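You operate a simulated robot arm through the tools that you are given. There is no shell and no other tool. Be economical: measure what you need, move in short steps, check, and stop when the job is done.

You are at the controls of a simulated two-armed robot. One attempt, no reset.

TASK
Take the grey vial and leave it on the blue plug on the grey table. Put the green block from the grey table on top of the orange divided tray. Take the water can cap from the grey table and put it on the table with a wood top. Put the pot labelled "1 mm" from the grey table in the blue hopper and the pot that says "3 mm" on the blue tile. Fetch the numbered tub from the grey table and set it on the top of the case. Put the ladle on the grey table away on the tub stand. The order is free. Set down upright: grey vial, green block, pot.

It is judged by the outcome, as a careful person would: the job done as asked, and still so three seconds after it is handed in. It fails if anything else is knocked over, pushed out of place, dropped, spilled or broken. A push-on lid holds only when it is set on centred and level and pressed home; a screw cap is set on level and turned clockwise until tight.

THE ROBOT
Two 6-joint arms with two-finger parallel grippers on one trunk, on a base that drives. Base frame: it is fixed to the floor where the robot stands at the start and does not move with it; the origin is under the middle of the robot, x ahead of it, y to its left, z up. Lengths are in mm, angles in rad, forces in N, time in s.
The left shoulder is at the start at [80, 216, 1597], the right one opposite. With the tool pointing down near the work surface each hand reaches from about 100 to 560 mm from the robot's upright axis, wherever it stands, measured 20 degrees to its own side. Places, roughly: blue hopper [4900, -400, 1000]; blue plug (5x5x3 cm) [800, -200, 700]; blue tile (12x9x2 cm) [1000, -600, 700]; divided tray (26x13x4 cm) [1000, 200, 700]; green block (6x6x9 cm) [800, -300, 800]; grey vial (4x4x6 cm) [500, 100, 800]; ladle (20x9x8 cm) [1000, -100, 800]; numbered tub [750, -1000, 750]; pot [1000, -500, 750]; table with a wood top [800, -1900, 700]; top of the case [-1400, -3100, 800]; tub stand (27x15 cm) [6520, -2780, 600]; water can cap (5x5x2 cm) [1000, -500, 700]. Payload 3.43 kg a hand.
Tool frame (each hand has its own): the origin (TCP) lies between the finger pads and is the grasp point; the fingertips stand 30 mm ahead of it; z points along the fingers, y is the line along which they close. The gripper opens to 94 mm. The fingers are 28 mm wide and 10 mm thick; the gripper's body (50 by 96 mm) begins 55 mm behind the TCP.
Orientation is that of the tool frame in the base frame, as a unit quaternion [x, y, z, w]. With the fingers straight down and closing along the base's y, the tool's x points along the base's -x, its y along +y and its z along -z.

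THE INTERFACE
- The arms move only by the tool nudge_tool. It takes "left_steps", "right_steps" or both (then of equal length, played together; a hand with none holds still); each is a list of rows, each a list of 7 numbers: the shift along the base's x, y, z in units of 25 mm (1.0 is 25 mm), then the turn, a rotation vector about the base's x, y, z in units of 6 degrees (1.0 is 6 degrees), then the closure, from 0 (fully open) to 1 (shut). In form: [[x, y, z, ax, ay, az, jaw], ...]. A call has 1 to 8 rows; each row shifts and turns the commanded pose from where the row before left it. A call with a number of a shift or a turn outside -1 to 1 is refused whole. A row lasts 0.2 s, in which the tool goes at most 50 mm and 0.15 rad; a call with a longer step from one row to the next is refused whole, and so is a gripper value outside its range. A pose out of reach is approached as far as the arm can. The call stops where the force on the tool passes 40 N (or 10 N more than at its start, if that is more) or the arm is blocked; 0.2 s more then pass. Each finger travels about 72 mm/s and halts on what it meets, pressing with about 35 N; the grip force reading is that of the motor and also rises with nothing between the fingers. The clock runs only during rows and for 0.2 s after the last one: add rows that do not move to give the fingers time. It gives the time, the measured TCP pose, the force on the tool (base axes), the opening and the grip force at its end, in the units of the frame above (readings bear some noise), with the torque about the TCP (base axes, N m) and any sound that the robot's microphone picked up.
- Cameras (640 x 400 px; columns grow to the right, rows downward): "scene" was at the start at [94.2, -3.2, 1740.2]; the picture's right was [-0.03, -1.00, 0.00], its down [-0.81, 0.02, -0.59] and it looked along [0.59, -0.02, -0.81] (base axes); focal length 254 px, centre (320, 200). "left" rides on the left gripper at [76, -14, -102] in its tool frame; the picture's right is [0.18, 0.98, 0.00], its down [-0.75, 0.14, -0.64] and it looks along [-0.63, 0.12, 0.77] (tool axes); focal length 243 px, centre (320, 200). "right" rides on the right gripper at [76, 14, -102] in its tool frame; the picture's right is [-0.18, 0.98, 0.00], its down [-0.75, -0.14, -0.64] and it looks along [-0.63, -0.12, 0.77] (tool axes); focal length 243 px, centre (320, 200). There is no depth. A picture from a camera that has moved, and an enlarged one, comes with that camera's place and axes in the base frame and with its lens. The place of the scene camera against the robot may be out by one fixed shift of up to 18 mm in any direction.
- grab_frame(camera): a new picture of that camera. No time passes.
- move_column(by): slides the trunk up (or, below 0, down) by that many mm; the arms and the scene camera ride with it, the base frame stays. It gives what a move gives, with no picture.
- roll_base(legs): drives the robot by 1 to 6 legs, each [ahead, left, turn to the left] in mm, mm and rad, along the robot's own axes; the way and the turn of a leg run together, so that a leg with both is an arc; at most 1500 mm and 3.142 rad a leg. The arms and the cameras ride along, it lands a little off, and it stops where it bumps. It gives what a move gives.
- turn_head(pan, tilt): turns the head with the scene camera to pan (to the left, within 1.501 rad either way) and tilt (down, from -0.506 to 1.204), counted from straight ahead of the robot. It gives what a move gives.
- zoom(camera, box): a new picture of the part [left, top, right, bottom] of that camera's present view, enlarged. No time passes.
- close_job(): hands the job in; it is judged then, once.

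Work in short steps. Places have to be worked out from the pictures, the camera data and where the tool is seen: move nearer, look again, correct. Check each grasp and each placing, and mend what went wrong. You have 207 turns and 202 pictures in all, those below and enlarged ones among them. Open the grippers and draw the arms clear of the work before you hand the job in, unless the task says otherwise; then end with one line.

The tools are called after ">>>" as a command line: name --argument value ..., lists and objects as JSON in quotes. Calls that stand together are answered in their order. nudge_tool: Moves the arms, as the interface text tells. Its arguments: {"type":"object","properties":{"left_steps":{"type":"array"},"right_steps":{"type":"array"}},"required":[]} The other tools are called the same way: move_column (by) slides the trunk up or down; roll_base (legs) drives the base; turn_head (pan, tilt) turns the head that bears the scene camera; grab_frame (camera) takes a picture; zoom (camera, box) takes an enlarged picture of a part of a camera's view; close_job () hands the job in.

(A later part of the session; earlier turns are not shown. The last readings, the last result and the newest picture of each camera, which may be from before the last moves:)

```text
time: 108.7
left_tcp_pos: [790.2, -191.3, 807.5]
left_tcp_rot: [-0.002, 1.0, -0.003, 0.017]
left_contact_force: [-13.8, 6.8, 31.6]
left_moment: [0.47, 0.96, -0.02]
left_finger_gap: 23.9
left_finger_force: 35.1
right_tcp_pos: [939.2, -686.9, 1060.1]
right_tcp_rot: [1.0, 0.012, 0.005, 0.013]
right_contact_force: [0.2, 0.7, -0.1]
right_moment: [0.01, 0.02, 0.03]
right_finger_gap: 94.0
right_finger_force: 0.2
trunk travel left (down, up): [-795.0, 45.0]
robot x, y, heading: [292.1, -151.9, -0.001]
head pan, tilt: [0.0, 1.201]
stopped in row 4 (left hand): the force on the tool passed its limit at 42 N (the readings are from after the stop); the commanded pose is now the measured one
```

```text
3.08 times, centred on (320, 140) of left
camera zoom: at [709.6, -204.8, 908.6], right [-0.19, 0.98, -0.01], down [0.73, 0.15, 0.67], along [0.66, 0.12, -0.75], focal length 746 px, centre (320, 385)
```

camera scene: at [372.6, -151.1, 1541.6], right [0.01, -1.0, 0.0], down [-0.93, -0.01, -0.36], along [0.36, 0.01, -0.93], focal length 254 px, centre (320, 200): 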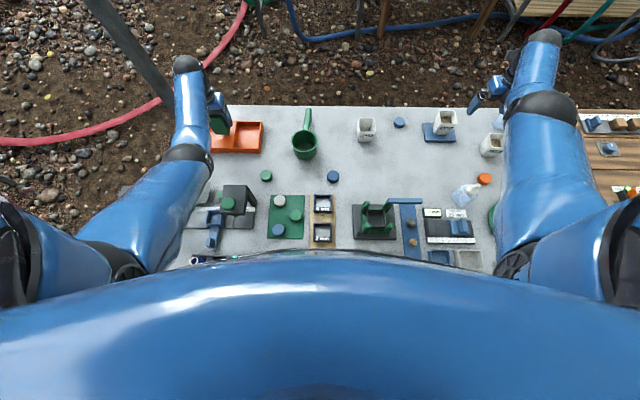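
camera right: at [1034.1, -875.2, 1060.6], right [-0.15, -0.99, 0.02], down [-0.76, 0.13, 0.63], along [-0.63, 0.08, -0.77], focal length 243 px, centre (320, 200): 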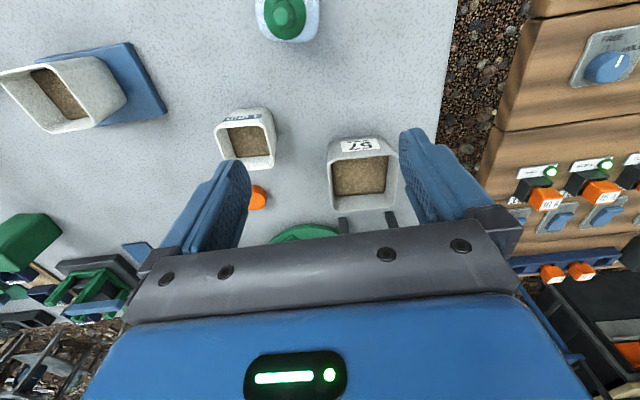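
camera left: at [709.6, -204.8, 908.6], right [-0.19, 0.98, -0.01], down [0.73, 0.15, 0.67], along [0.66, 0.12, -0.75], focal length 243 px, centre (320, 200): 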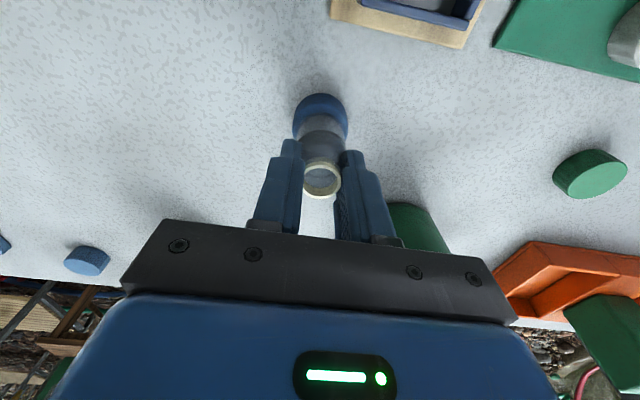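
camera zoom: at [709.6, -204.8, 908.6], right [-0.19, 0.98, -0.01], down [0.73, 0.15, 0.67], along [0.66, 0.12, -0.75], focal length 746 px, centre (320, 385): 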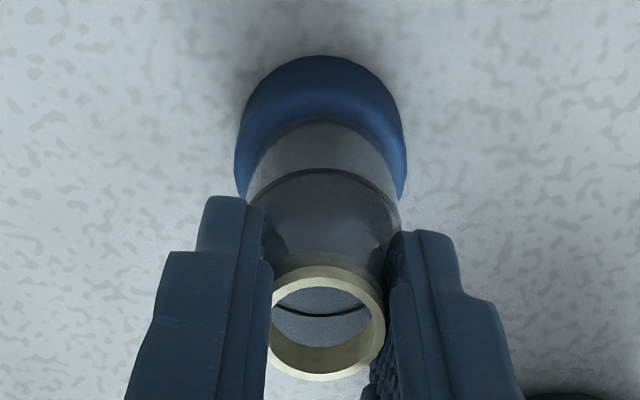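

Well centred in y, about 4 mm too far in x. I lift slightly, correct, set down and release.

>>> nudge_tool --left_steps '[[0, 0, 0.25, 0, 0, 0, 1], [-0.16, 0, 0, 0, 0, 0, 1], [0, 0, 0, 0, 0, 0, 1], [0, 0, -0.12, 0, 0, 0, 1], [0, 0, -0.06, 0, 0, 0, 1]]'

>>> zoom --camera "left" --box '[270, 75, 370, 205]'

```text
time: 109.9
left_tcp_pos: [787.8, -191.7, 808.4]
left_tcp_rot: [-0.002, 1.0, -0.003, 0.018]
left_contact_force: [-1.9, 1.2, 13.5]
left_moment: [0.1, 0.16, 0.01]
left_finger_gap: 23.7
left_finger_force: 34.7
right_tcp_pos: [940.6, -686.5, 1059.5]
right_tcp_rot: [1.0, 0.012, 0.004, 0.012]
right_contact_force: [0.3, -0.1, -0.5]
right_moment: [-0.01, -0.01, 0.02]
right_finger_gap: 94.0
right_finger_force: 0.1
trunk travel left (down, up): [-795.0, 45.0]
robot x, y, heading: [284.6, -153.8, 0.002]
head pan, tilt: [0.0, 1.201]
```

```text
3.08 times, centred on (320, 140) of left
camera zoom: at [706.9, -205.5, 908.8], right [-0.19, 0.98, -0.01], down [0.73, 0.15, 0.67], along [0.66, 0.12, -0.74], focal length 746 px, centre (320, 385)
```

zoom: 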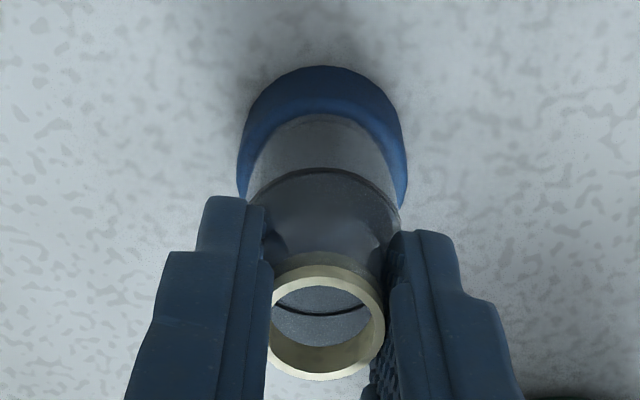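

Centred and resting with 13 N. I open and rise.

>>> nudge_tool --left_steps '[[0, 0, 0.05, 0, 0, 0, 0.7], [0, 0, 0, 0, 0, 0, 0.5], [0, 0, 0, 0, 0, 0, 0.3], [0, 0, 0.8, 0, 0, 0, 0.3], [0, 0, 1, 0, 0, 0, 0.1], [0, 0, 1, 0, 0, 0, 0]]'

>>> grab_frame --camera "left"

```text
time: 111.3
left_tcp_pos: [787.0, -191.5, 876.8]
left_tcp_rot: [-0.002, 1.0, -0.002, 0.015]
left_contact_force: [-0.8, 0.2, 0.8]
left_moment: [0.04, -0.01, 0.03]
left_finger_gap: 93.8
left_finger_force: 0.1
right_tcp_pos: [941.8, -687.7, 1056.9]
right_tcp_rot: [1.0, 0.012, 0.003, 0.012]
right_contact_force: [-0.5, 0.6, 0.2]
right_moment: [0.0, -0.05, -0.04]
right_finger_gap: 93.8
right_finger_force: 0.2
trunk travel left (down, up): [-795.0, 45.0]
robot x, y, heading: [288.5, -153.4, -0.0]
head pan, tilt: [0.0, 1.201]
```

```text
115 pictures are left
camera left: at [707.5, -205.1, 978.6], right [-0.19, 0.98, -0.01], down [0.73, 0.15, 0.66], along [0.65, 0.12, -0.75], focal length 243 px, centre (320, 200)
```

left: 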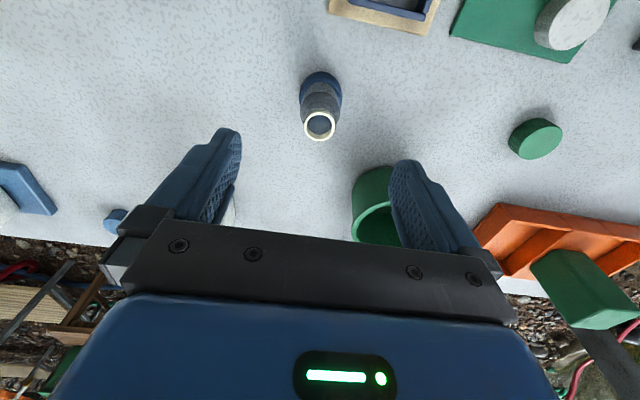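

The vial stands on the plug. Next trip: cap (left) and tub 57 (right). I raise the left hand a bit and strafe the base to y≈-550.

>>> nudge_tool --left_steps '[[0.5, 0, 1, 0, 0, 0, 0], [0.5, 0, 1, 0, 0, 0, 0], [0.5, 0, 1, 0, 0, 0, 0], [0.5, 0, 0, 0, 0, 0, 0]]'

>>> roll_base --legs '[[0, -395, 0]]'

>>> grab_frame --camera "left"

>>> grab_frame --camera "scene"

```text
time: 112.3
left_tcp_pos: [839.5, -191.4, 951.0]
left_tcp_rot: [-0.002, 1.0, -0.003, 0.016]
left_contact_force: [-0.1, 0.4, -0.4]
left_moment: [0.0, -0.02, 0.02]
left_finger_gap: 93.9
left_finger_force: 0.1
right_tcp_pos: [943.3, -688.0, 1056.9]
right_tcp_rot: [1.0, 0.012, 0.003, 0.012]
right_contact_force: [-0.1, 1.1, -0.3]
right_moment: [-0.01, 0.01, -0.01]
right_finger_gap: 94.0
right_finger_force: 0.1
trunk travel left (down, up): [-795.0, 45.0]
robot x, y, heading: [288.0, -156.3, 0.003]
head pan, tilt: [0.0, 1.201]
```

```text
time: 114.7
left_tcp_pos: [834.8, -582.0, 951.6]
left_tcp_rot: [0.006, 1.0, -0.005, 0.015]
left_contact_force: [-0.1, 0.4, 0.3]
left_moment: [-0.02, -0.02, 0.0]
left_finger_gap: 93.6
left_finger_force: 0.1
right_tcp_pos: [933.0, -1078.9, 1058.4]
right_tcp_rot: [1.0, 0.005, 0.004, 0.013]
right_contact_force: [0.5, 0.6, 0.0]
right_moment: [-0.03, 0.03, -0.03]
right_finger_gap: 93.9
right_finger_force: 0.0
trunk travel left (down, up): [-795.0, 45.0]
robot x, y, heading: [286.5, -541.9, -0.014]
head pan, tilt: [0.0, 1.201]
```

```text
114 pictures are left
camera left: at [755.1, -594.2, 1053.3], right [-0.17, 0.98, -0.01], down [0.73, 0.14, 0.66], along [0.66, 0.11, -0.75], focal length 243 px, centre (320, 200)
```

left: 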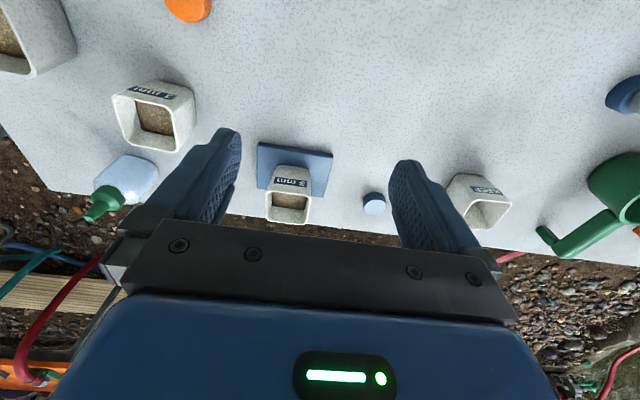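

```text
113 pictures are left
camera scene: at [363.9, -535.7, 1691.6], right [-0.01, -1.0, 0.0], down [-0.93, 0.01, -0.36], along [0.36, -0.01, -0.93], focal length 254 px, centre (320, 200)
```

scene: 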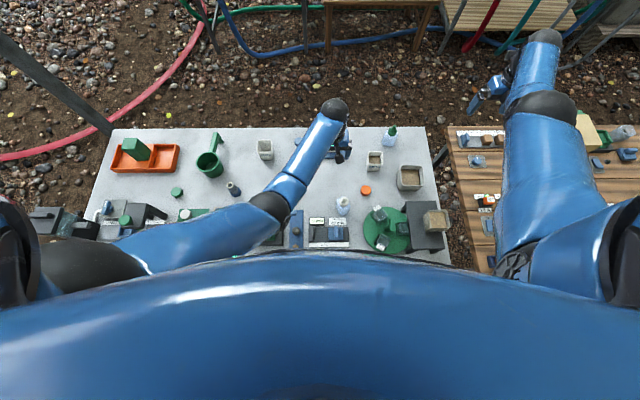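

Cap confirmed near [1030,-451]. I move the left hand toward it with a 24° forward tilt, then lower the trunk.

>>> nudge_tool --left_steps '[[0.6, 0.9, 0, 0, -1, 0, 0], [0.6, 0.9, 0, 0, -1, 0, 0], [0.6, 0.9, 0, 0, -1, 0, 0], [0.6, 0.9, 0, 0, -1, 0, 0], [0.6, 0.8, 0, 0, 0, 0, 0], [0.6, 0.7, 0, 0, 0, 0, 0]]'

>>> move_column --by -130

>>> grab_frame --camera "left"

```text
time: 116.1
left_tcp_pos: [925.2, -456.5, 952.4]
left_tcp_rot: [0.006, 0.975, -0.001, 0.223]
left_contact_force: [-0.7, -0.3, -0.3]
left_moment: [0.01, 0.02, 0.03]
left_finger_gap: 94.1
left_finger_force: 0.0
right_tcp_pos: [934.1, -1080.6, 1056.9]
right_tcp_rot: [1.0, 0.004, 0.003, 0.011]
right_contact_force: [0.2, 0.1, -1.7]
right_moment: [0.0, 0.05, 0.04]
right_finger_gap: 93.7
right_finger_force: 0.0
trunk travel left (down, up): [-795.0, 45.0]
robot x, y, heading: [286.5, -538.1, -0.011]
head pan, tilt: [0.0, 1.201]
```

```text
time: 117.7
left_tcp_pos: [924.6, -455.5, 822.4]
left_tcp_rot: [0.006, 0.975, -0.002, 0.223]
left_contact_force: [0.2, -0.7, -0.2]
left_moment: [-0.01, -0.03, -0.01]
left_finger_gap: 94.1
left_finger_force: 0.0
right_tcp_pos: [931.8, -1082.9, 926.9]
right_tcp_rot: [1.0, 0.004, 0.004, 0.012]
right_contact_force: [0.5, -0.3, -0.5]
right_moment: [0.02, -0.01, 0.01]
right_finger_gap: 94.0
right_finger_force: 0.0
trunk travel left (down, up): [-665.0, 175.0]
robot x, y, heading: [284.6, -535.8, -0.011]
head pan, tilt: [0.0, 1.201]
```

```text
112 pictures are left
camera left: at [810.9, -468.8, 883.2], right [-0.15, 0.98, -0.08], down [0.4, 0.14, 0.91], along [0.9, 0.11, -0.42], focal length 243 px, centre (320, 200)
```

left: 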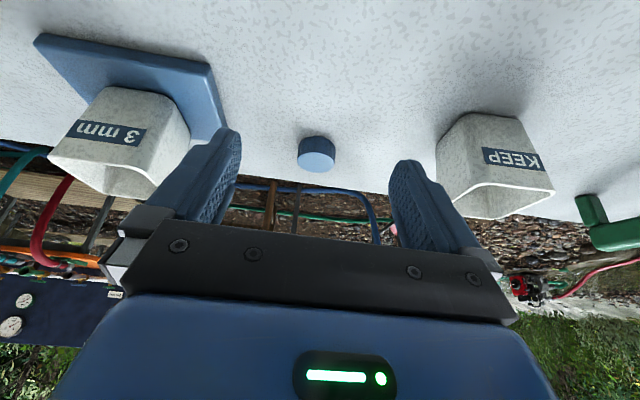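

Cap is near [1035,-449]. I pre-close to 66 mm, move over it and go down.

>>> nudge_tool --left_steps '[[1, 0.1, -0.3, 0, 0, 0, 0.3], [1, 0.1, -0.3, 0, 0, 0, 0.3], [1, 0, -0.3, 0, 0, 0, 0.3], [0.9, 0, -0.3, 0, 0, 0, 0.3], [0, 0, -0.8, 0, 0, 0, 0.3], [0, 0, -0.5, 0, 0, 0, 0.3]]'

>>> grab_frame --camera "left"

```text
time: 119.1
left_tcp_pos: [1012.3, -450.3, 766.2]
left_tcp_rot: [0.006, 0.975, -0.001, 0.224]
left_contact_force: [-0.2, -0.1, -0.6]
left_moment: [-0.04, 0.01, 0.01]
left_finger_gap: 65.8
left_finger_force: 0.1
left hand out of reach, approached as far as the arm can: row 5, 6
right_tcp_pos: [933.5, -1080.9, 928.1]
right_tcp_rot: [1.0, 0.006, 0.003, 0.012]
right_contact_force: [0.1, -0.7, -0.1]
right_moment: [0.0, 0.05, -0.02]
right_finger_gap: 94.2
right_finger_force: 0.1
trunk travel left (down, up): [-665.0, 175.0]
robot x, y, heading: [285.5, -534.9, -0.014]
head pan, tilt: [0.0, 1.201]
```

```text
111 pictures are left
camera left: at [897.5, -462.3, 827.2], right [-0.15, 0.98, -0.08], down [0.4, 0.14, 0.91], along [0.9, 0.11, -0.42], focal length 243 px, centre (320, 200)
```

left: 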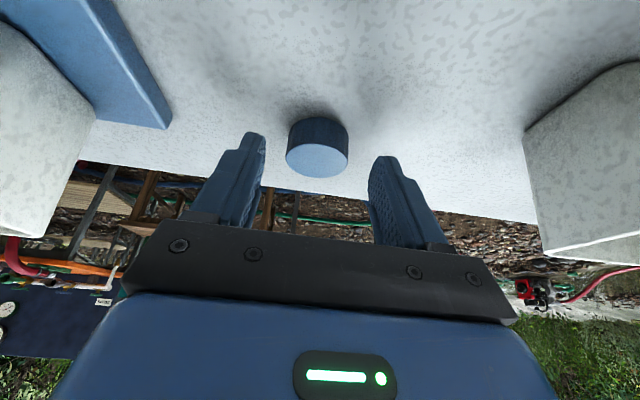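

Only ~18 mm lower is needed; I get it by lowering the trunk 18, then close.

>>> move_column --by -16

>>> nudge_tool --left_steps '[[0.25, 0, 0, 0, 0, 0, 0.3], [0, 0, 0, 0, 0, 0, 0.6], [0, 0, 0, 0, 0, 0, 1], [0, 0, 0, 0, 0, 0, 1]]'

>>> grab_frame --camera "left"

```text
time: 119.7
left_tcp_pos: [1011.3, -450.3, 753.3]
left_tcp_rot: [0.006, 0.974, -0.001, 0.225]
left_contact_force: [-6.5, 0.2, 12.8]
left_moment: [0.33, 0.21, 0.0]
left_finger_gap: 66.2
left_finger_force: 0.5
right_tcp_pos: [929.7, -1082.0, 912.5]
right_tcp_rot: [1.0, 0.005, 0.004, 0.012]
right_contact_force: [-0.5, -0.3, -0.4]
right_moment: [0.0, 0.0, -0.01]
right_finger_gap: 94.0
right_finger_force: 0.0
trunk travel left (down, up): [-649.0, 191.0]
robot x, y, heading: [285.8, -538.9, -0.013]
head pan, tilt: [0.0, 1.201]
```

```text
time: 120.7
left_tcp_pos: [1013.0, -448.8, 753.3]
left_tcp_rot: [0.006, 0.975, -0.002, 0.224]
left_contact_force: [-0.3, 0.1, -0.2]
left_moment: [0.03, -0.01, -0.02]
left_finger_gap: 38.0
left_finger_force: 35.4
left hand out of reach, approached as far as the arm can: row 1
right_tcp_pos: [932.8, -1081.7, 911.5]
right_tcp_rot: [1.0, 0.006, 0.003, 0.012]
right_contact_force: [0.4, -0.4, -0.2]
right_moment: [0.04, -0.03, 0.02]
right_finger_gap: 93.7
right_finger_force: 0.0
trunk travel left (down, up): [-649.0, 191.0]
robot x, y, heading: [287.8, -536.6, -0.013]
head pan, tilt: [0.0, 1.201]
```

```text
110 pictures are left
camera left: at [899.9, -462.3, 813.6], right [-0.15, 0.98, -0.08], down [0.4, 0.14, 0.91], along [0.9, 0.11, -0.42], focal length 243 px, centre (320, 200)
```

left: 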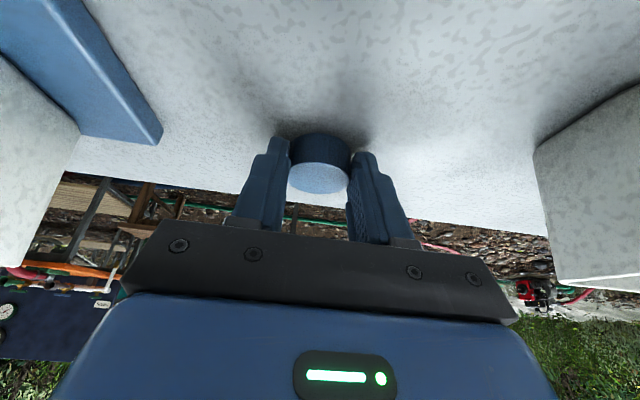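

Grip at 38 mm. I lift and check.

>>> nudge_tool --left_steps '[[0, 0, 0.5, 0, 0, 0, 1], [-0.3, 0, 1, 0, 0, 0, 1], [-0.3, 0, 1, 0, 0, 0, 1], [-0.3, 0, 1, 0, 0, 0, 1]]'

>>> grab_frame --camera "left"

```text
time: 121.7
left_tcp_pos: [990.0, -450.3, 842.1]
left_tcp_rot: [0.005, 0.975, -0.001, 0.223]
left_contact_force: [-0.2, 0.7, -0.5]
left_moment: [-0.03, -0.02, -0.01]
left_finger_gap: 38.3
left_finger_force: 34.7
right_tcp_pos: [932.9, -1082.6, 911.6]
right_tcp_rot: [1.0, 0.005, 0.004, 0.012]
right_contact_force: [1.4, -0.6, -0.7]
right_moment: [-0.01, -0.02, 0.0]
right_finger_gap: 94.2
right_finger_force: 0.0
trunk travel left (down, up): [-649.0, 191.0]
robot x, y, heading: [285.8, -535.6, -0.007]
head pan, tilt: [0.0, 1.201]
```

```text
109 pictures are left
camera left: at [876.6, -462.4, 903.3], right [-0.15, 0.98, -0.08], down [0.4, 0.14, 0.91], along [0.9, 0.11, -0.42], focal length 243 px, centre (320, 200)
```

left: 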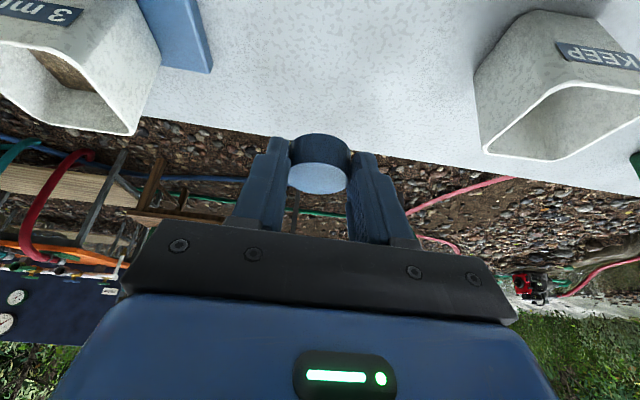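

Cap held. Now I bring the right hand back over the tub to measure it.

>>> nudge_tool --right_steps '[[0, 1, 0.3, 0, 0, 0, 0], [0, 1, 0.3, 0, 0, 0, 0], [0, 1, 0, 0, 0, 0, 0], [0, 1, 0, 0, 0, 0, 0], [0, 1, 0, 0, 0, 0, 0], [0, 1, 0, 0, 0, 0, 0], [0, 0.7, 0, 0, 0, 0, 0]]'

>>> grab_frame --camera "right"

>>> grab_frame --camera "scene"

```text
time: 123.3
left_tcp_pos: [991.0, -449.7, 841.6]
left_tcp_rot: [0.006, 0.975, -0.002, 0.223]
left_contact_force: [-0.8, 0.6, 0.0]
left_moment: [-0.02, 0.01, 0.02]
left_finger_gap: 38.2
left_finger_force: 35.2
right_tcp_pos: [932.1, -917.4, 927.3]
right_tcp_rot: [1.0, 0.005, 0.004, 0.012]
right_contact_force: [0.4, 0.0, 0.6]
right_moment: [0.01, -0.02, -0.02]
right_finger_gap: 94.0
right_finger_force: 0.2
trunk travel left (down, up): [-649.0, 191.0]
robot x, y, heading: [286.1, -536.3, -0.012]
head pan, tilt: [0.0, 1.201]
```

```text
108 pictures are left
camera right: at [1007.0, -926.5, 1029.1], right [-0.17, -0.98, 0.02], down [-0.76, 0.15, 0.63], along [-0.63, 0.09, -0.77], focal length 243 px, centre (320, 200)
```

right: 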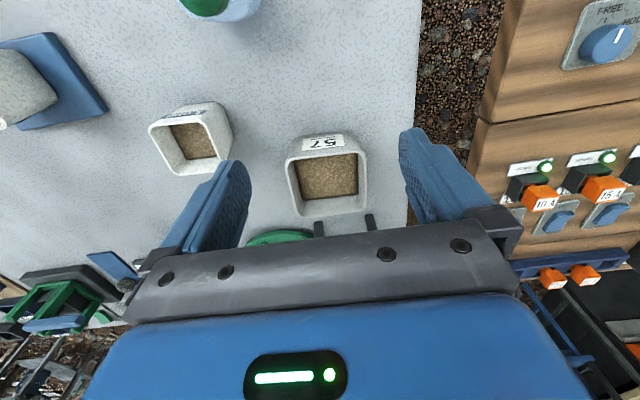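

```text
107 pictures are left
camera scene: at [364.0, -539.0, 1545.6], right [-0.01, -1.0, 0.0], down [-0.93, 0.01, -0.36], along [0.36, 0.0, -0.93], focal length 254 px, centre (320, 200)
```

scene: 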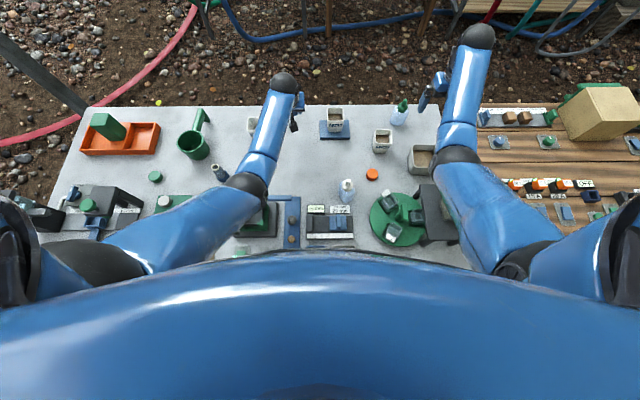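

>>> zoom --camera "right" --box '[260, 120, 400, 230]'

```text
3.64 times, centred on (330, 175) of right
camera zoom: at [1007.0, -926.5, 1029.1], right [-0.17, -0.98, 0.02], down [-0.76, 0.15, 0.63], along [-0.63, 0.09, -0.77], focal length 882 px, centre (284, 291)
```

zoom: 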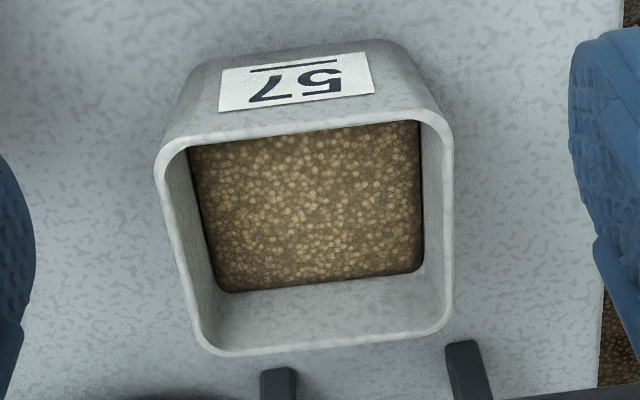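

Tub rim is roughly 90–95 mm square, z≈785, centred near [824,-912]. I go above it with yaw aligned to judge whether it fits between the fingers.

>>> nudge_tool --right_steps '[[-1, 0, -0.4, 0, 0, -0.7, 0], [-1, 0, -0.4, 0, 0, 0, 0], [-1, 0, -0.4, 0, 0, 0, 0], [-1, 0.1, -0.6, 0, 0, 0, 0], [-0.3, 0, -0.6, 0, 0, 0, 0], [0, 0, 0, 0, 0, 0, 0]]'

>>> grab_frame --camera "right"

```text
time: 124.7
left_tcp_pos: [990.6, -450.3, 840.7]
left_tcp_rot: [0.005, 0.975, -0.001, 0.223]
left_contact_force: [0.5, -0.9, 0.1]
left_moment: [-0.03, 0.01, 0.02]
left_finger_gap: 37.9
left_finger_force: 34.6
right_tcp_pos: [825.4, -910.2, 866.4]
right_tcp_rot: [0.999, -0.031, 0.003, 0.013]
right_contact_force: [-0.4, 0.6, -0.7]
right_moment: [0.0, 0.01, -0.01]
right_finger_gap: 93.8
right_finger_force: 0.0
trunk travel left (down, up): [-649.0, 191.0]
robot x, y, heading: [283.7, -539.9, -0.015]
head pan, tilt: [0.0, 1.201]
```

```text
105 pictures are left
camera right: at [899.9, -927.3, 970.0], right [-0.25, -0.97, 0.02], down [-0.75, 0.2, 0.63], along [-0.62, 0.14, -0.77], focal length 243 px, centre (320, 200)
```

right: 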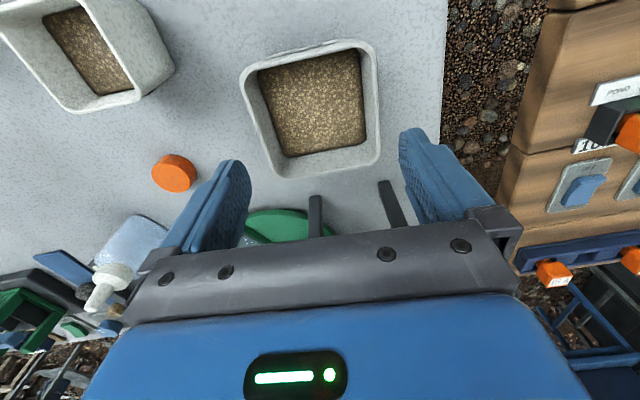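

The rim (~96 mm) won't fit between the fingers. I try a one-wall grip on the +y wall: position over it with ~45 mm gap and descend toward the grain.

>>> nudge_tool --right_steps '[[0.1, 0.9, 0, 0, 0, 0, 0.52], [0, 0.8, 0, 0, 0, 0, 0.52], [0, 0, -1, 0, 0, 0, 0.52], [0, 0, -1, 0, 0, 0, 0.52], [0, 0, -0.4, 0, 0, 0, 0.52]]'

>>> grab_frame --camera "right"

```text
time: 125.9
left_tcp_pos: [991.2, -450.0, 842.9]
left_tcp_rot: [0.006, 0.975, -0.001, 0.223]
left_contact_force: [0.3, 0.6, -0.2]
left_moment: [-0.01, -0.02, -0.03]
left_finger_gap: 37.5
left_finger_force: 35.5
right_tcp_pos: [827.8, -868.2, 805.1]
right_tcp_rot: [0.999, -0.032, 0.003, 0.012]
right_contact_force: [0.5, -1.3, -0.7]
right_moment: [-0.02, -0.03, -0.02]
right_finger_gap: 44.9
right_finger_force: 0.1
trunk travel left (down, up): [-649.0, 191.0]
robot x, y, heading: [283.8, -536.9, -0.013]
head pan, tilt: [0.0, 1.201]
```

```text
104 pictures are left
camera right: at [902.2, -884.3, 908.1], right [-0.25, -0.97, 0.02], down [-0.75, 0.2, 0.63], along [-0.62, 0.14, -0.77], focal length 243 px, centre (320, 200)
```

right: 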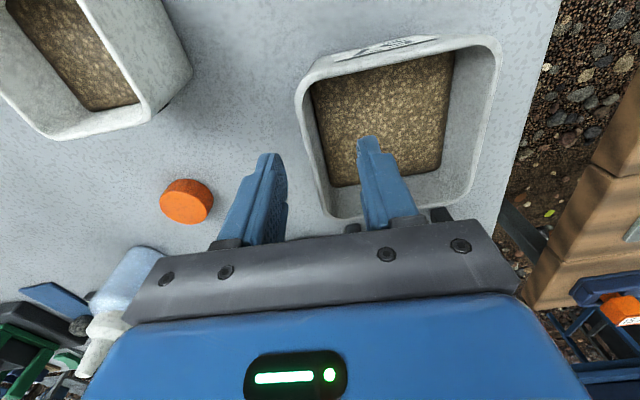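

Wall lies midway between the fingers. Descend in small steps.

>>> nudge_tool --right_steps '[[0, 0, -0.4, 0, 0, 0, 0.52], [0, 0, -0.3, 0, 0, 0, 0.52], [0, 0, -0.2, 0, 0, 0, 0.52], [0, 0, -0.2, 0, 0, 0, 0.52], [0, 0, -0.2, 0, 0, 0, 0.52]]'

>>> grab_frame --camera "right"

```text
time: 127.1
left_tcp_pos: [991.3, -449.9, 842.9]
left_tcp_rot: [0.005, 0.975, -0.001, 0.223]
left_contact_force: [-1.0, 0.2, 0.1]
left_moment: [-0.01, 0.01, 0.0]
left_finger_gap: 37.9
left_finger_force: 35.5
right_tcp_pos: [827.4, -868.8, 773.6]
right_tcp_rot: [0.999, -0.032, 0.003, 0.012]
right_contact_force: [-0.8, 0.0, 0.2]
right_moment: [-0.01, -0.05, 0.02]
right_finger_gap: 45.2
right_finger_force: 0.1
trunk travel left (down, up): [-649.0, 191.0]
robot x, y, heading: [284.5, -536.3, -0.007]
head pan, tilt: [0.0, 1.201]
```

```text
103 pictures are left
camera right: at [902.4, -884.8, 876.2], right [-0.25, -0.97, 0.02], down [-0.75, 0.2, 0.63], along [-0.62, 0.14, -0.77], focal length 243 px, centre (320, 200)
```

right: 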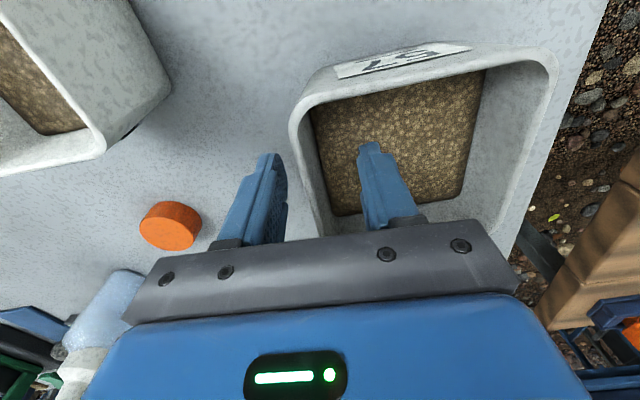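

>>> nudge_tool --right_steps '[[0, 0, -0.3, 0, 0, 0, 0.52], [0, 0, -0.2, 0, 0, 0, 0.52], [0, 0, -0.2, 0, 0, 0, 0.52], [0, 0, -0.2, 0, 0, 0, 0.52], [0, 0, -0.2, 0, 0, 0, 0.52]]'

>>> grab_frame --camera "right"

```text
time: 128.5
left_tcp_pos: [989.0, -448.1, 844.0]
left_tcp_rot: [0.006, 0.975, -0.002, 0.224]
left_contact_force: [0.6, -0.2, -0.6]
left_moment: [0.0, 0.02, 0.02]
left_finger_gap: 37.8
left_finger_force: 35.3
right_tcp_pos: [830.8, -871.3, 753.7]
right_tcp_rot: [0.999, -0.032, 0.01, 0.016]
right_contact_force: [-10.5, 4.3, 32.1]
right_moment: [-0.61, 0.75, -0.26]
right_finger_gap: 43.7
right_finger_force: 0.1
trunk travel left (down, up): [-649.0, 191.0]
robot x, y, heading: [285.9, -536.1, -0.01]
head pan, tilt: [0.0, 1.201]
stopped in row 5 (right hand): the force on the tool passed its limit at 43 N (the readings are from after the stop); the commanded pose is now the measured one
```

```text
102 pictures are left
camera right: at [904.4, -886.8, 858.3], right [-0.25, -0.97, 0.03], down [-0.76, 0.21, 0.62], along [-0.61, 0.13, -0.78], focal length 243 px, centre (320, 200)
```

right: 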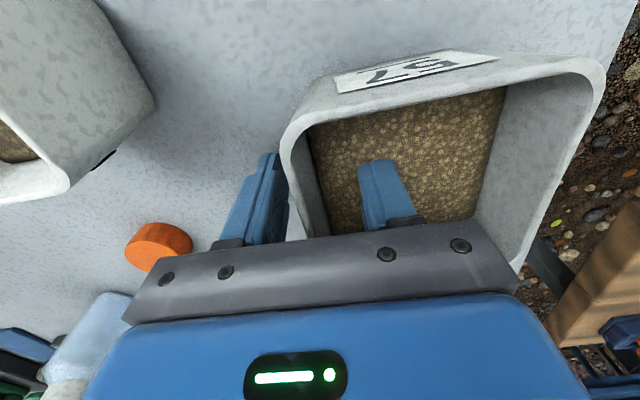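

Deep enough (finger at the grain). I back off 3 mm and close, then lift a little to test.

>>> nudge_tool --right_steps '[[0, 0, 0.15, 0, 0, 0, 0.52], [0, 0, 0, 0, 0, 0, 0.8], [0, 0, 0, 0, 0, 0, 1], [0, 0, 0, 0, 0, 0, 1], [0, 0, 0, 0, 0, 0, 1], [0, 0, 0.4, 0, 0, 0, 1], [0, 0, 0.4, 0, 0, 0, 1]]'

>>> grab_frame --camera "right"

```text
time: 130.1
left_tcp_pos: [991.6, -450.4, 841.8]
left_tcp_rot: [0.006, 0.975, -0.001, 0.223]
left_contact_force: [-0.3, -0.2, 0.4]
left_moment: [-0.01, 0.0, -0.04]
left_finger_gap: 37.9
left_finger_force: 34.7
right_tcp_pos: [829.5, -871.6, 773.3]
right_tcp_rot: [0.999, -0.032, 0.006, 0.013]
right_contact_force: [0.4, 0.0, -4.3]
right_moment: [0.17, -0.01, -0.01]
right_finger_gap: 8.4
right_finger_force: 35.4
trunk travel left (down, up): [-649.0, 191.0]
robot x, y, heading: [285.4, -538.1, -0.013]
head pan, tilt: [0.0, 1.201]
```

```text
101 pictures are left
camera right: at [903.8, -888.0, 876.6], right [-0.25, -0.97, 0.02], down [-0.75, 0.21, 0.63], along [-0.61, 0.14, -0.78], focal length 243 px, centre (320, 200)
```

right: 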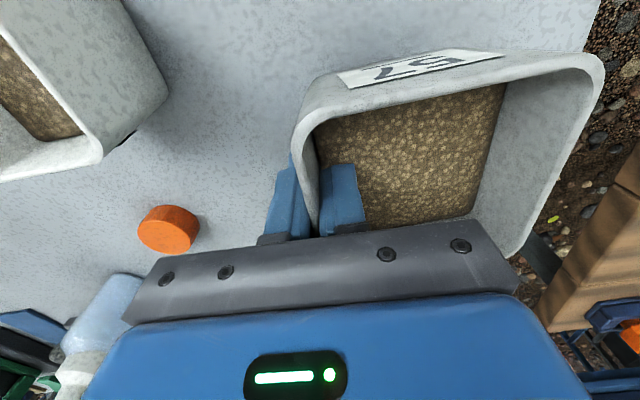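

Held; weight ~4.3 N, level. Lift more and check.

>>> nudge_tool --right_steps '[[0, 0, 0.8, 0, 0, 0, 1], [0, 0, 0.8, 0, 0, 0, 1], [0, 0, 0.8, 0, 0, 0, 1], [0, 0, 0.8, 0, 0, 0, 1], [0, 0, 0.8, 0, 0, 0, 1], [0, 0, 0.8, 0, 0, 0, 1]]'

>>> grab_frame --camera "right"

```text
time: 131.5
left_tcp_pos: [991.6, -450.9, 842.4]
left_tcp_rot: [0.005, 0.975, 0.0, 0.222]
left_contact_force: [0.8, 0.1, 1.0]
left_moment: [-0.02, -0.05, 0.02]
left_finger_gap: 37.8
left_finger_force: 34.5
right_tcp_pos: [829.6, -871.9, 895.4]
right_tcp_rot: [0.999, -0.032, 0.008, 0.013]
right_contact_force: [-0.1, 0.1, -4.0]
right_moment: [0.19, -0.01, 0.02]
right_finger_gap: 8.2
right_finger_force: 35.0
trunk travel left (down, up): [-649.0, 191.0]
robot x, y, heading: [287.8, -541.3, -0.012]
head pan, tilt: [0.0, 1.201]
```

```text
100 pictures are left
camera right: at [904.7, -887.3, 998.6], right [-0.25, -0.97, 0.02], down [-0.75, 0.21, 0.63], along [-0.61, 0.14, -0.78], focal length 243 px, centre (320, 200)
```

right: 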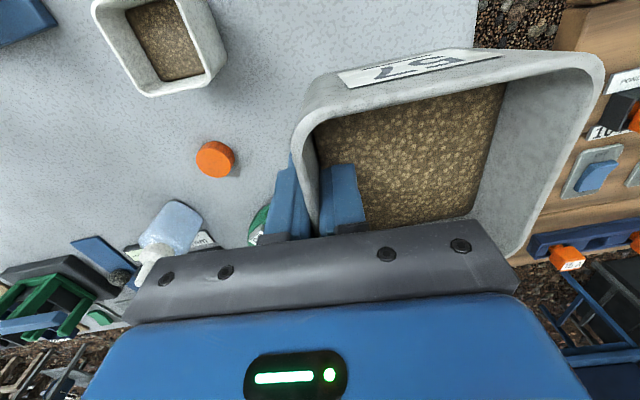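

Solid hold. I raise the trunk and back the base out, then look right toward the wood table.

>>> move_column --by 150

>>> roll_base --legs '[[-350, 0, 0]]'

>>> turn_head --pan -0.9 --tilt 0.7

>>> grab_frame --camera "scene"

```text
time: 133.2
left_tcp_pos: [991.7, -450.2, 992.0]
left_tcp_rot: [0.006, 0.975, -0.001, 0.223]
left_contact_force: [0.4, 0.5, -0.1]
left_moment: [0.0, 0.01, 0.0]
left_finger_gap: 37.7
left_finger_force: 34.9
right_tcp_pos: [830.6, -871.3, 1045.0]
right_tcp_rot: [0.999, -0.031, 0.007, 0.013]
right_contact_force: [-0.7, 1.0, -4.8]
right_moment: [0.13, 0.0, -0.02]
right_finger_gap: 8.2
right_finger_force: 35.0
trunk travel left (down, up): [-799.0, 41.0]
robot x, y, heading: [290.0, -534.8, -0.01]
head pan, tilt: [0.0, 1.201]
```

```text
time: 135.5
left_tcp_pos: [648.7, -447.2, 990.3]
left_tcp_rot: [0.007, 0.975, 0.0, 0.221]
left_contact_force: [0.1, -0.4, -1.2]
left_moment: [-0.02, -0.01, 0.0]
left_finger_gap: 37.8
left_finger_force: 35.0
right_tcp_pos: [488.8, -868.7, 1044.3]
right_tcp_rot: [0.999, -0.033, 0.005, 0.013]
right_contact_force: [0.9, 0.2, -4.2]
right_moment: [0.16, 0.07, -0.01]
right_finger_gap: 8.4
right_finger_force: 35.3
trunk travel left (down, up): [-799.0, 41.0]
robot x, y, heading: [-56.5, -532.6, -0.015]
head pan, tilt: [0.0, 1.201]
```

```text
time: 136.7
left_tcp_pos: [647.0, -447.8, 990.7]
left_tcp_rot: [0.007, 0.975, -0.002, 0.223]
left_contact_force: [-1.2, -0.2, 0.3]
left_moment: [0.0, -0.01, -0.02]
left_finger_gap: 37.8
left_finger_force: 34.8
right_tcp_pos: [485.2, -868.3, 1044.5]
right_tcp_rot: [0.999, -0.033, 0.007, 0.014]
right_contact_force: [0.0, -0.8, -4.5]
right_moment: [0.13, 0.01, 0.01]
right_finger_gap: 8.3
right_finger_force: 34.6
trunk travel left (down, up): [-799.0, 41.0]
robot x, y, heading: [-59.1, -531.3, -0.013]
head pan, tilt: [-0.901, 0.7]
```

```text
99 pictures are left
camera scene: at [16.5, -602.0, 1731.4], right [-0.79, -0.61, 0.0], down [-0.39, 0.51, -0.76], along [0.47, -0.61, -0.65], focal length 254 px, centre (320, 200)
```

scene: 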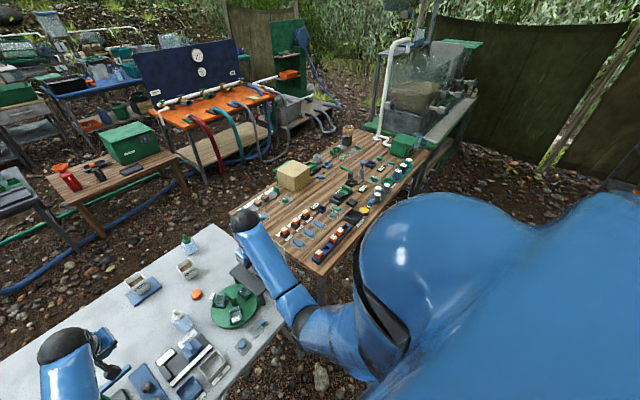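

The way right is free. I strafe 900 mm to stand before the wood-top table and look.

>>> roll_base --legs '[[0, -900, 0.01]]'

>>> turn_head --pan 0 --tilt 0.95

>>> grab_frame --camera "scene"

```text
time: 141.5
left_tcp_pos: [636.9, -1351.3, 992.1]
left_tcp_rot: [0.003, 0.975, -0.002, 0.223]
left_contact_force: [0.9, 0.6, -0.1]
left_moment: [-0.02, -0.01, 0.0]
left_finger_gap: 37.7
left_finger_force: 34.8
right_tcp_pos: [478.8, -1773.2, 1046.3]
right_tcp_rot: [0.999, -0.028, 0.008, 0.014]
right_contact_force: [0.0, -0.1, -4.0]
right_moment: [0.19, 0.01, 0.02]
right_finger_gap: 8.1
right_finger_force: 35.0
trunk travel left (down, up): [-799.0, 41.0]
robot x, y, heading: [-66.8, -1441.8, -0.008]
head pan, tilt: [-0.901, 0.7]
```

```text
time: 142.7
left_tcp_pos: [636.3, -1350.1, 992.7]
left_tcp_rot: [0.002, 0.975, 0.0, 0.224]
left_contact_force: [-0.3, 0.6, -0.7]
left_moment: [-0.01, 0.02, -0.01]
left_finger_gap: 37.5
left_finger_force: 35.0
right_tcp_pos: [479.6, -1772.4, 1045.3]
right_tcp_rot: [0.999, -0.029, 0.007, 0.013]
right_contact_force: [-0.2, -0.1, -4.3]
right_moment: [0.17, 0.03, 0.0]
right_finger_gap: 8.1
right_finger_force: 34.7
trunk travel left (down, up): [-799.0, 41.0]
robot x, y, heading: [-66.1, -1439.8, -0.008]
head pan, tilt: [0.0, 0.949]
```

```text
98 pictures are left
camera scene: at [27.5, -1445.0, 1711.7], right [-0.01, -1.0, 0.0], down [-0.81, 0.01, -0.58], along [0.58, 0.0, -0.81], focal length 254 px, centre (320, 200)
```

scene: 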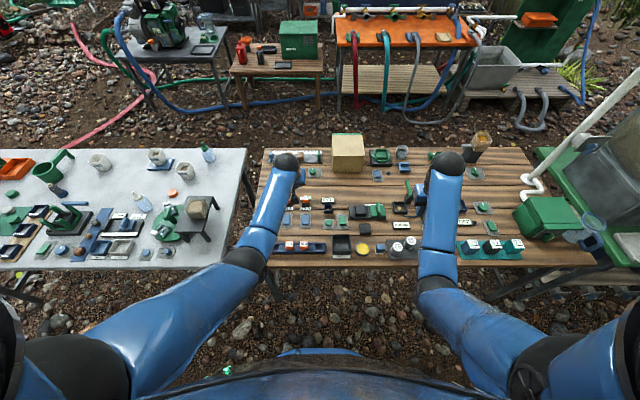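

>>> zoom --camera "scene" --box '[240, 130, 480, 280]'

>>> grab_frame --camera "left"

```text
2.67 times, centred on (360, 205) of scene
camera zoom: at [27.5, -1445.0, 1711.7], right [-0.01, -1.0, 0.0], down [-0.81, 0.01, -0.58], along [0.58, 0.0, -0.81], focal length 679 px, centre (213, 187)
```

zoom: 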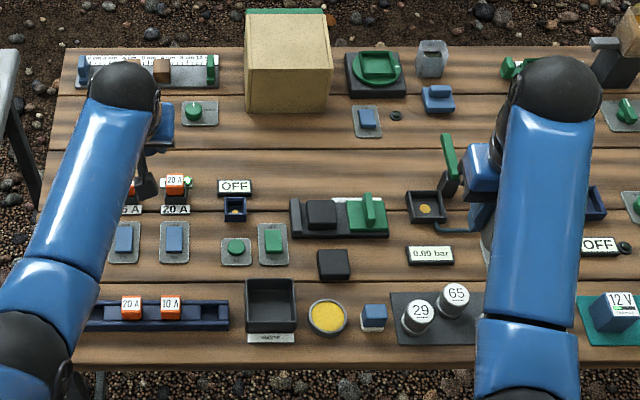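

```text
96 pictures are left
camera left: at [523.3, -1364.1, 1052.5], right [-0.16, 0.98, -0.08], down [0.4, 0.14, 0.91], along [0.9, 0.11, -0.42], focal length 243 px, centre (320, 200)
```

left: 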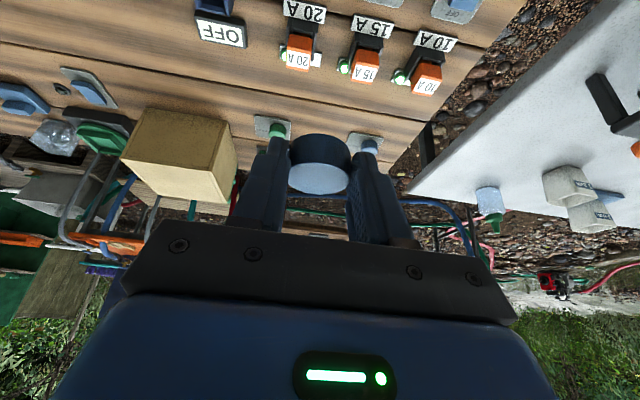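

A free area lies around [815,-1590]. I strafe 150 right and drive 260 forward.

>>> roll_base --legs '[[0, -150, 0.008], [260, 0, 0]]'

>>> nudge_tool --left_steps '[[-0.4, -1, -0.4, 0, 0, 0, 1], [-0.4, -1, -0.4, 0, 0, 0, 1], [-0.4, -1, -0.4, 0, 0, 0, 1], [0, -0.8, -0.4, 0, 0, 0, 1], [0, 0, -0.4, 0, 0, 0, 1]]'

>>> grab_frame --camera "left"

>>> grab_frame --camera "scene"

```text
time: 145.5
left_tcp_pos: [886.4, -1495.8, 994.5]
left_tcp_rot: [0.0, 0.975, 0.0, 0.224]
left_contact_force: [0.1, 0.2, 0.4]
left_moment: [0.01, -0.02, -0.04]
left_finger_gap: 37.7
left_finger_force: 35.4
right_tcp_pos: [731.0, -1918.5, 1046.9]
right_tcp_rot: [1.0, -0.027, 0.009, 0.013]
right_contact_force: [0.1, 0.0, -4.5]
right_moment: [0.14, 0.01, 0.01]
right_finger_gap: 8.2
right_finger_force: 35.2
trunk travel left (down, up): [-799.0, 41.0]
robot x, y, heading: [187.8, -1592.7, -0.009]
head pan, tilt: [0.0, 0.949]
```

```text
time: 146.7
left_tcp_pos: [859.4, -1591.2, 944.0]
left_tcp_rot: [0.0, 0.975, 0.0, 0.223]
left_contact_force: [-0.6, -0.3, -0.4]
left_moment: [0.01, -0.01, 0.02]
left_finger_gap: 37.6
left_finger_force: 35.1
right_tcp_pos: [733.8, -1919.8, 1045.4]
right_tcp_rot: [1.0, -0.026, 0.008, 0.012]
right_contact_force: [-0.6, 0.0, -4.2]
right_moment: [0.2, 0.01, 0.01]
right_finger_gap: 8.2
right_finger_force: 34.6
trunk travel left (down, up): [-799.0, 41.0]
robot x, y, heading: [185.2, -1592.6, -0.001]
head pan, tilt: [0.0, 0.949]
```

```text
95 pictures are left
camera left: at [746.1, -1605.0, 1004.2], right [-0.17, 0.98, -0.08], down [0.4, 0.14, 0.91], along [0.9, 0.12, -0.42], focal length 243 px, centre (320, 200)
```

left: 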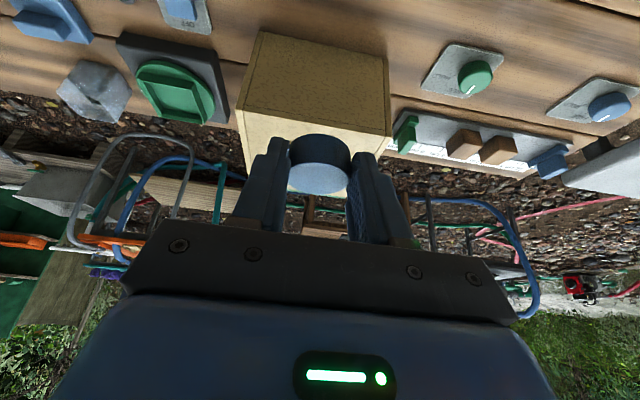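

```text
94 pictures are left
camera scene: at [280.2, -1592.8, 1711.7], right [0.0, -1.0, 0.0], down [-0.81, 0.0, -0.58], along [0.58, 0.0, -0.81], focal length 254 px, centre (320, 200)
```

scene: 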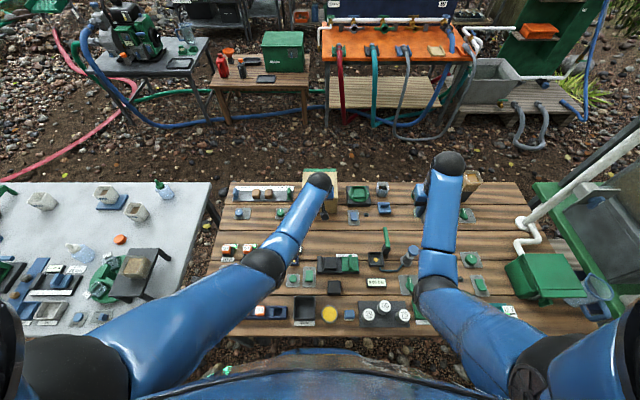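

I retract to above the free spot [805,-1630] and lower.

>>> nudge_tool --left_steps '[[-0.7, -0.4, -0.6, 0, 0, 0, 1], [-0.7, -0.4, -0.6, 0, 0, 0, 1], [-0.7, -0.4, -0.8, 0, 0, 0, 1], [-0.6, -0.4, -1, 0, 0, 0, 1], [0, 0, -1, 0, 0, 0, 1], [0, 0, -1, 0, 0, 0, 1], [0, 0, -0.8, 0, 0, 0, 1]]'

>>> grab_frame --camera "left"

>>> zoom --camera "scene" --box '[230, 170, 430, 300]'

```text
time: 148.3
left_tcp_pos: [777.7, -1629.6, 810.2]
left_tcp_rot: [0.0, 0.975, 0.0, 0.223]
left_contact_force: [-0.4, -0.6, -0.8]
left_moment: [-0.02, -0.01, 0.02]
left_finger_gap: 37.7
left_finger_force: 35.3
left hand out of reach, approached as far as the arm can: row 6, 7
right_tcp_pos: [732.7, -1918.7, 1044.9]
right_tcp_rot: [1.0, -0.026, 0.007, 0.014]
right_contact_force: [0.1, -0.1, -3.7]
right_moment: [0.2, 0.03, 0.0]
right_finger_gap: 8.3
right_finger_force: 34.8
trunk travel left (down, up): [-799.0, 41.0]
robot x, y, heading: [184.1, -1592.5, 0.001]
head pan, tilt: [0.0, 0.949]
```

```text
93 pictures are left
camera left: at [664.0, -1643.3, 870.4], right [-0.16, 0.98, -0.08], down [0.4, 0.14, 0.91], along [0.9, 0.12, -0.42], focal length 243 px, centre (320, 200)
```

left: 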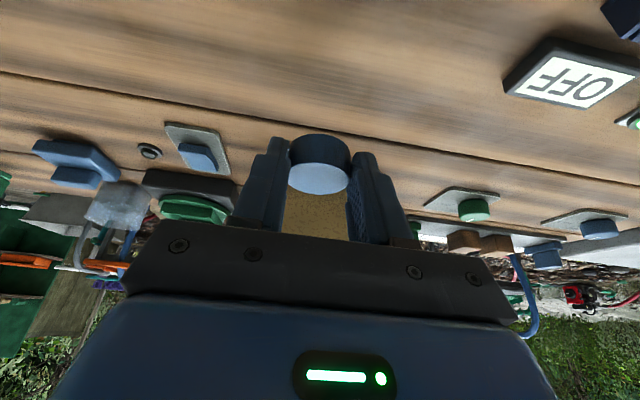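

```text
3.08 times, centred on (330, 235) of scene
camera zoom: at [279.6, -1592.8, 1711.8], right [0.0, -1.0, 0.0], down [-0.81, 0.0, -0.58], along [0.58, 0.0, -0.81], focal length 783 px, centre (289, 92)
```

zoom: 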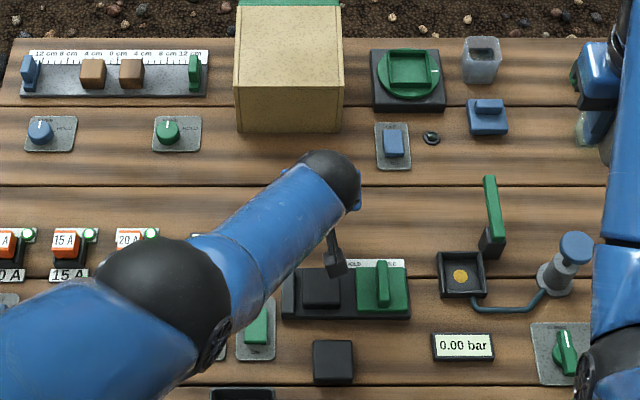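

Spot below is free. I lower the trunk 50 (stops on force), then finish.

>>> move_column --by -48

>>> nudge_tool --left_steps '[[0, 0, -0.15, 0, 0, 0, 1], [0, 0, -0.15, 0, 0, 0, 1], [0, 0, -0.15, 0, 0, 0, 1]]'

>>> grab_frame --camera "left"

```text
time: 149.2
left_tcp_pos: [777.8, -1629.0, 762.8]
left_tcp_rot: [-0.001, 0.975, 0.0, 0.223]
left_contact_force: [0.0, -0.2, 0.4]
left_moment: [-0.04, -0.01, -0.01]
left_finger_gap: 37.8
left_finger_force: 34.6
right_tcp_pos: [734.6, -1919.8, 996.9]
right_tcp_rot: [1.0, -0.027, 0.007, 0.013]
right_contact_force: [0.2, -1.2, -3.8]
right_moment: [0.18, 0.03, 0.03]
right_finger_gap: 8.1
right_finger_force: 34.9
trunk travel left (down, up): [-751.0, 89.0]
robot x, y, heading: [184.4, -1591.1, -0.003]
head pan, tilt: [0.0, 0.949]
```

```text
time: 150.0
left_tcp_pos: [774.8, -1628.7, 756.5]
left_tcp_rot: [-0.001, 0.975, 0.001, 0.222]
left_contact_force: [0.6, 0.2, 0.0]
left_moment: [0.03, 0.01, -0.04]
left_finger_gap: 37.7
left_finger_force: 35.3
left hand out of reach, approached as far as the arm can: row 2
right_tcp_pos: [732.6, -1919.0, 996.8]
right_tcp_rot: [1.0, -0.026, 0.008, 0.013]
right_contact_force: [-0.1, 0.3, -4.0]
right_moment: [0.18, 0.0, -0.02]
right_finger_gap: 8.3
right_finger_force: 34.8
trunk travel left (down, up): [-751.0, 89.0]
robot x, y, heading: [187.3, -1589.2, 0.003]
head pan, tilt: [0.0, 0.949]
```

```text
91 pictures are left
camera left: at [661.2, -1642.4, 817.4], right [-0.16, 0.98, -0.08], down [0.4, 0.14, 0.91], along [0.9, 0.12, -0.42], focal length 243 px, centre (320, 200)
```

left: 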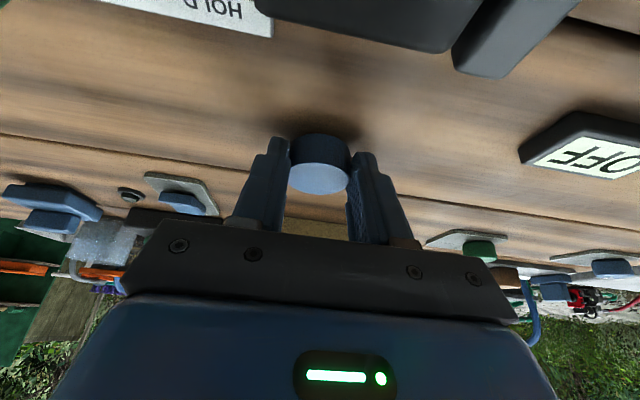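

Shadow is close; I lower by the trunk a few mm more until touch.

>>> move_column --by -8

>>> grab_frame --camera "left"

```text
time: 150.6
left_tcp_pos: [775.6, -1628.5, 752.5]
left_tcp_rot: [0.0, 0.974, -0.001, 0.227]
left_contact_force: [-3.2, 4.2, 27.2]
left_moment: [0.58, 0.08, -0.05]
left_finger_gap: 37.8
left_finger_force: 35.2
right_tcp_pos: [730.9, -1917.6, 990.5]
right_tcp_rot: [1.0, -0.026, 0.008, 0.015]
right_contact_force: [0.4, 0.1, -5.1]
right_moment: [0.16, 0.0, 0.0]
right_finger_gap: 8.1
right_finger_force: 34.9
trunk travel left (down, up): [-743.0, 97.0]
robot x, y, heading: [187.4, -1592.1, 0.003]
head pan, tilt: [0.0, 0.949]
```

```text
90 pictures are left
camera left: at [661.4, -1642.7, 812.8], right [-0.16, 0.98, -0.08], down [0.39, 0.14, 0.91], along [0.9, 0.12, -0.41], focal length 243 px, centre (320, 200)
```

left: 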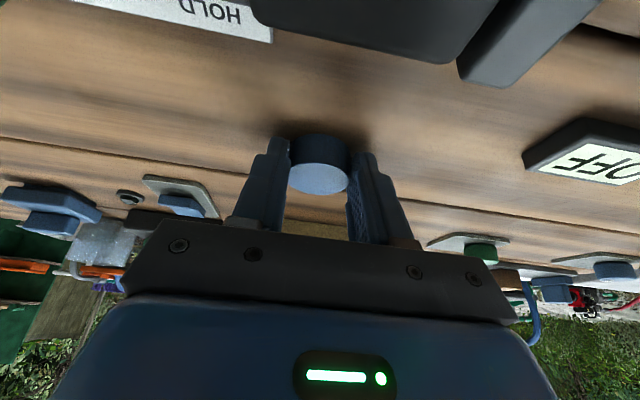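

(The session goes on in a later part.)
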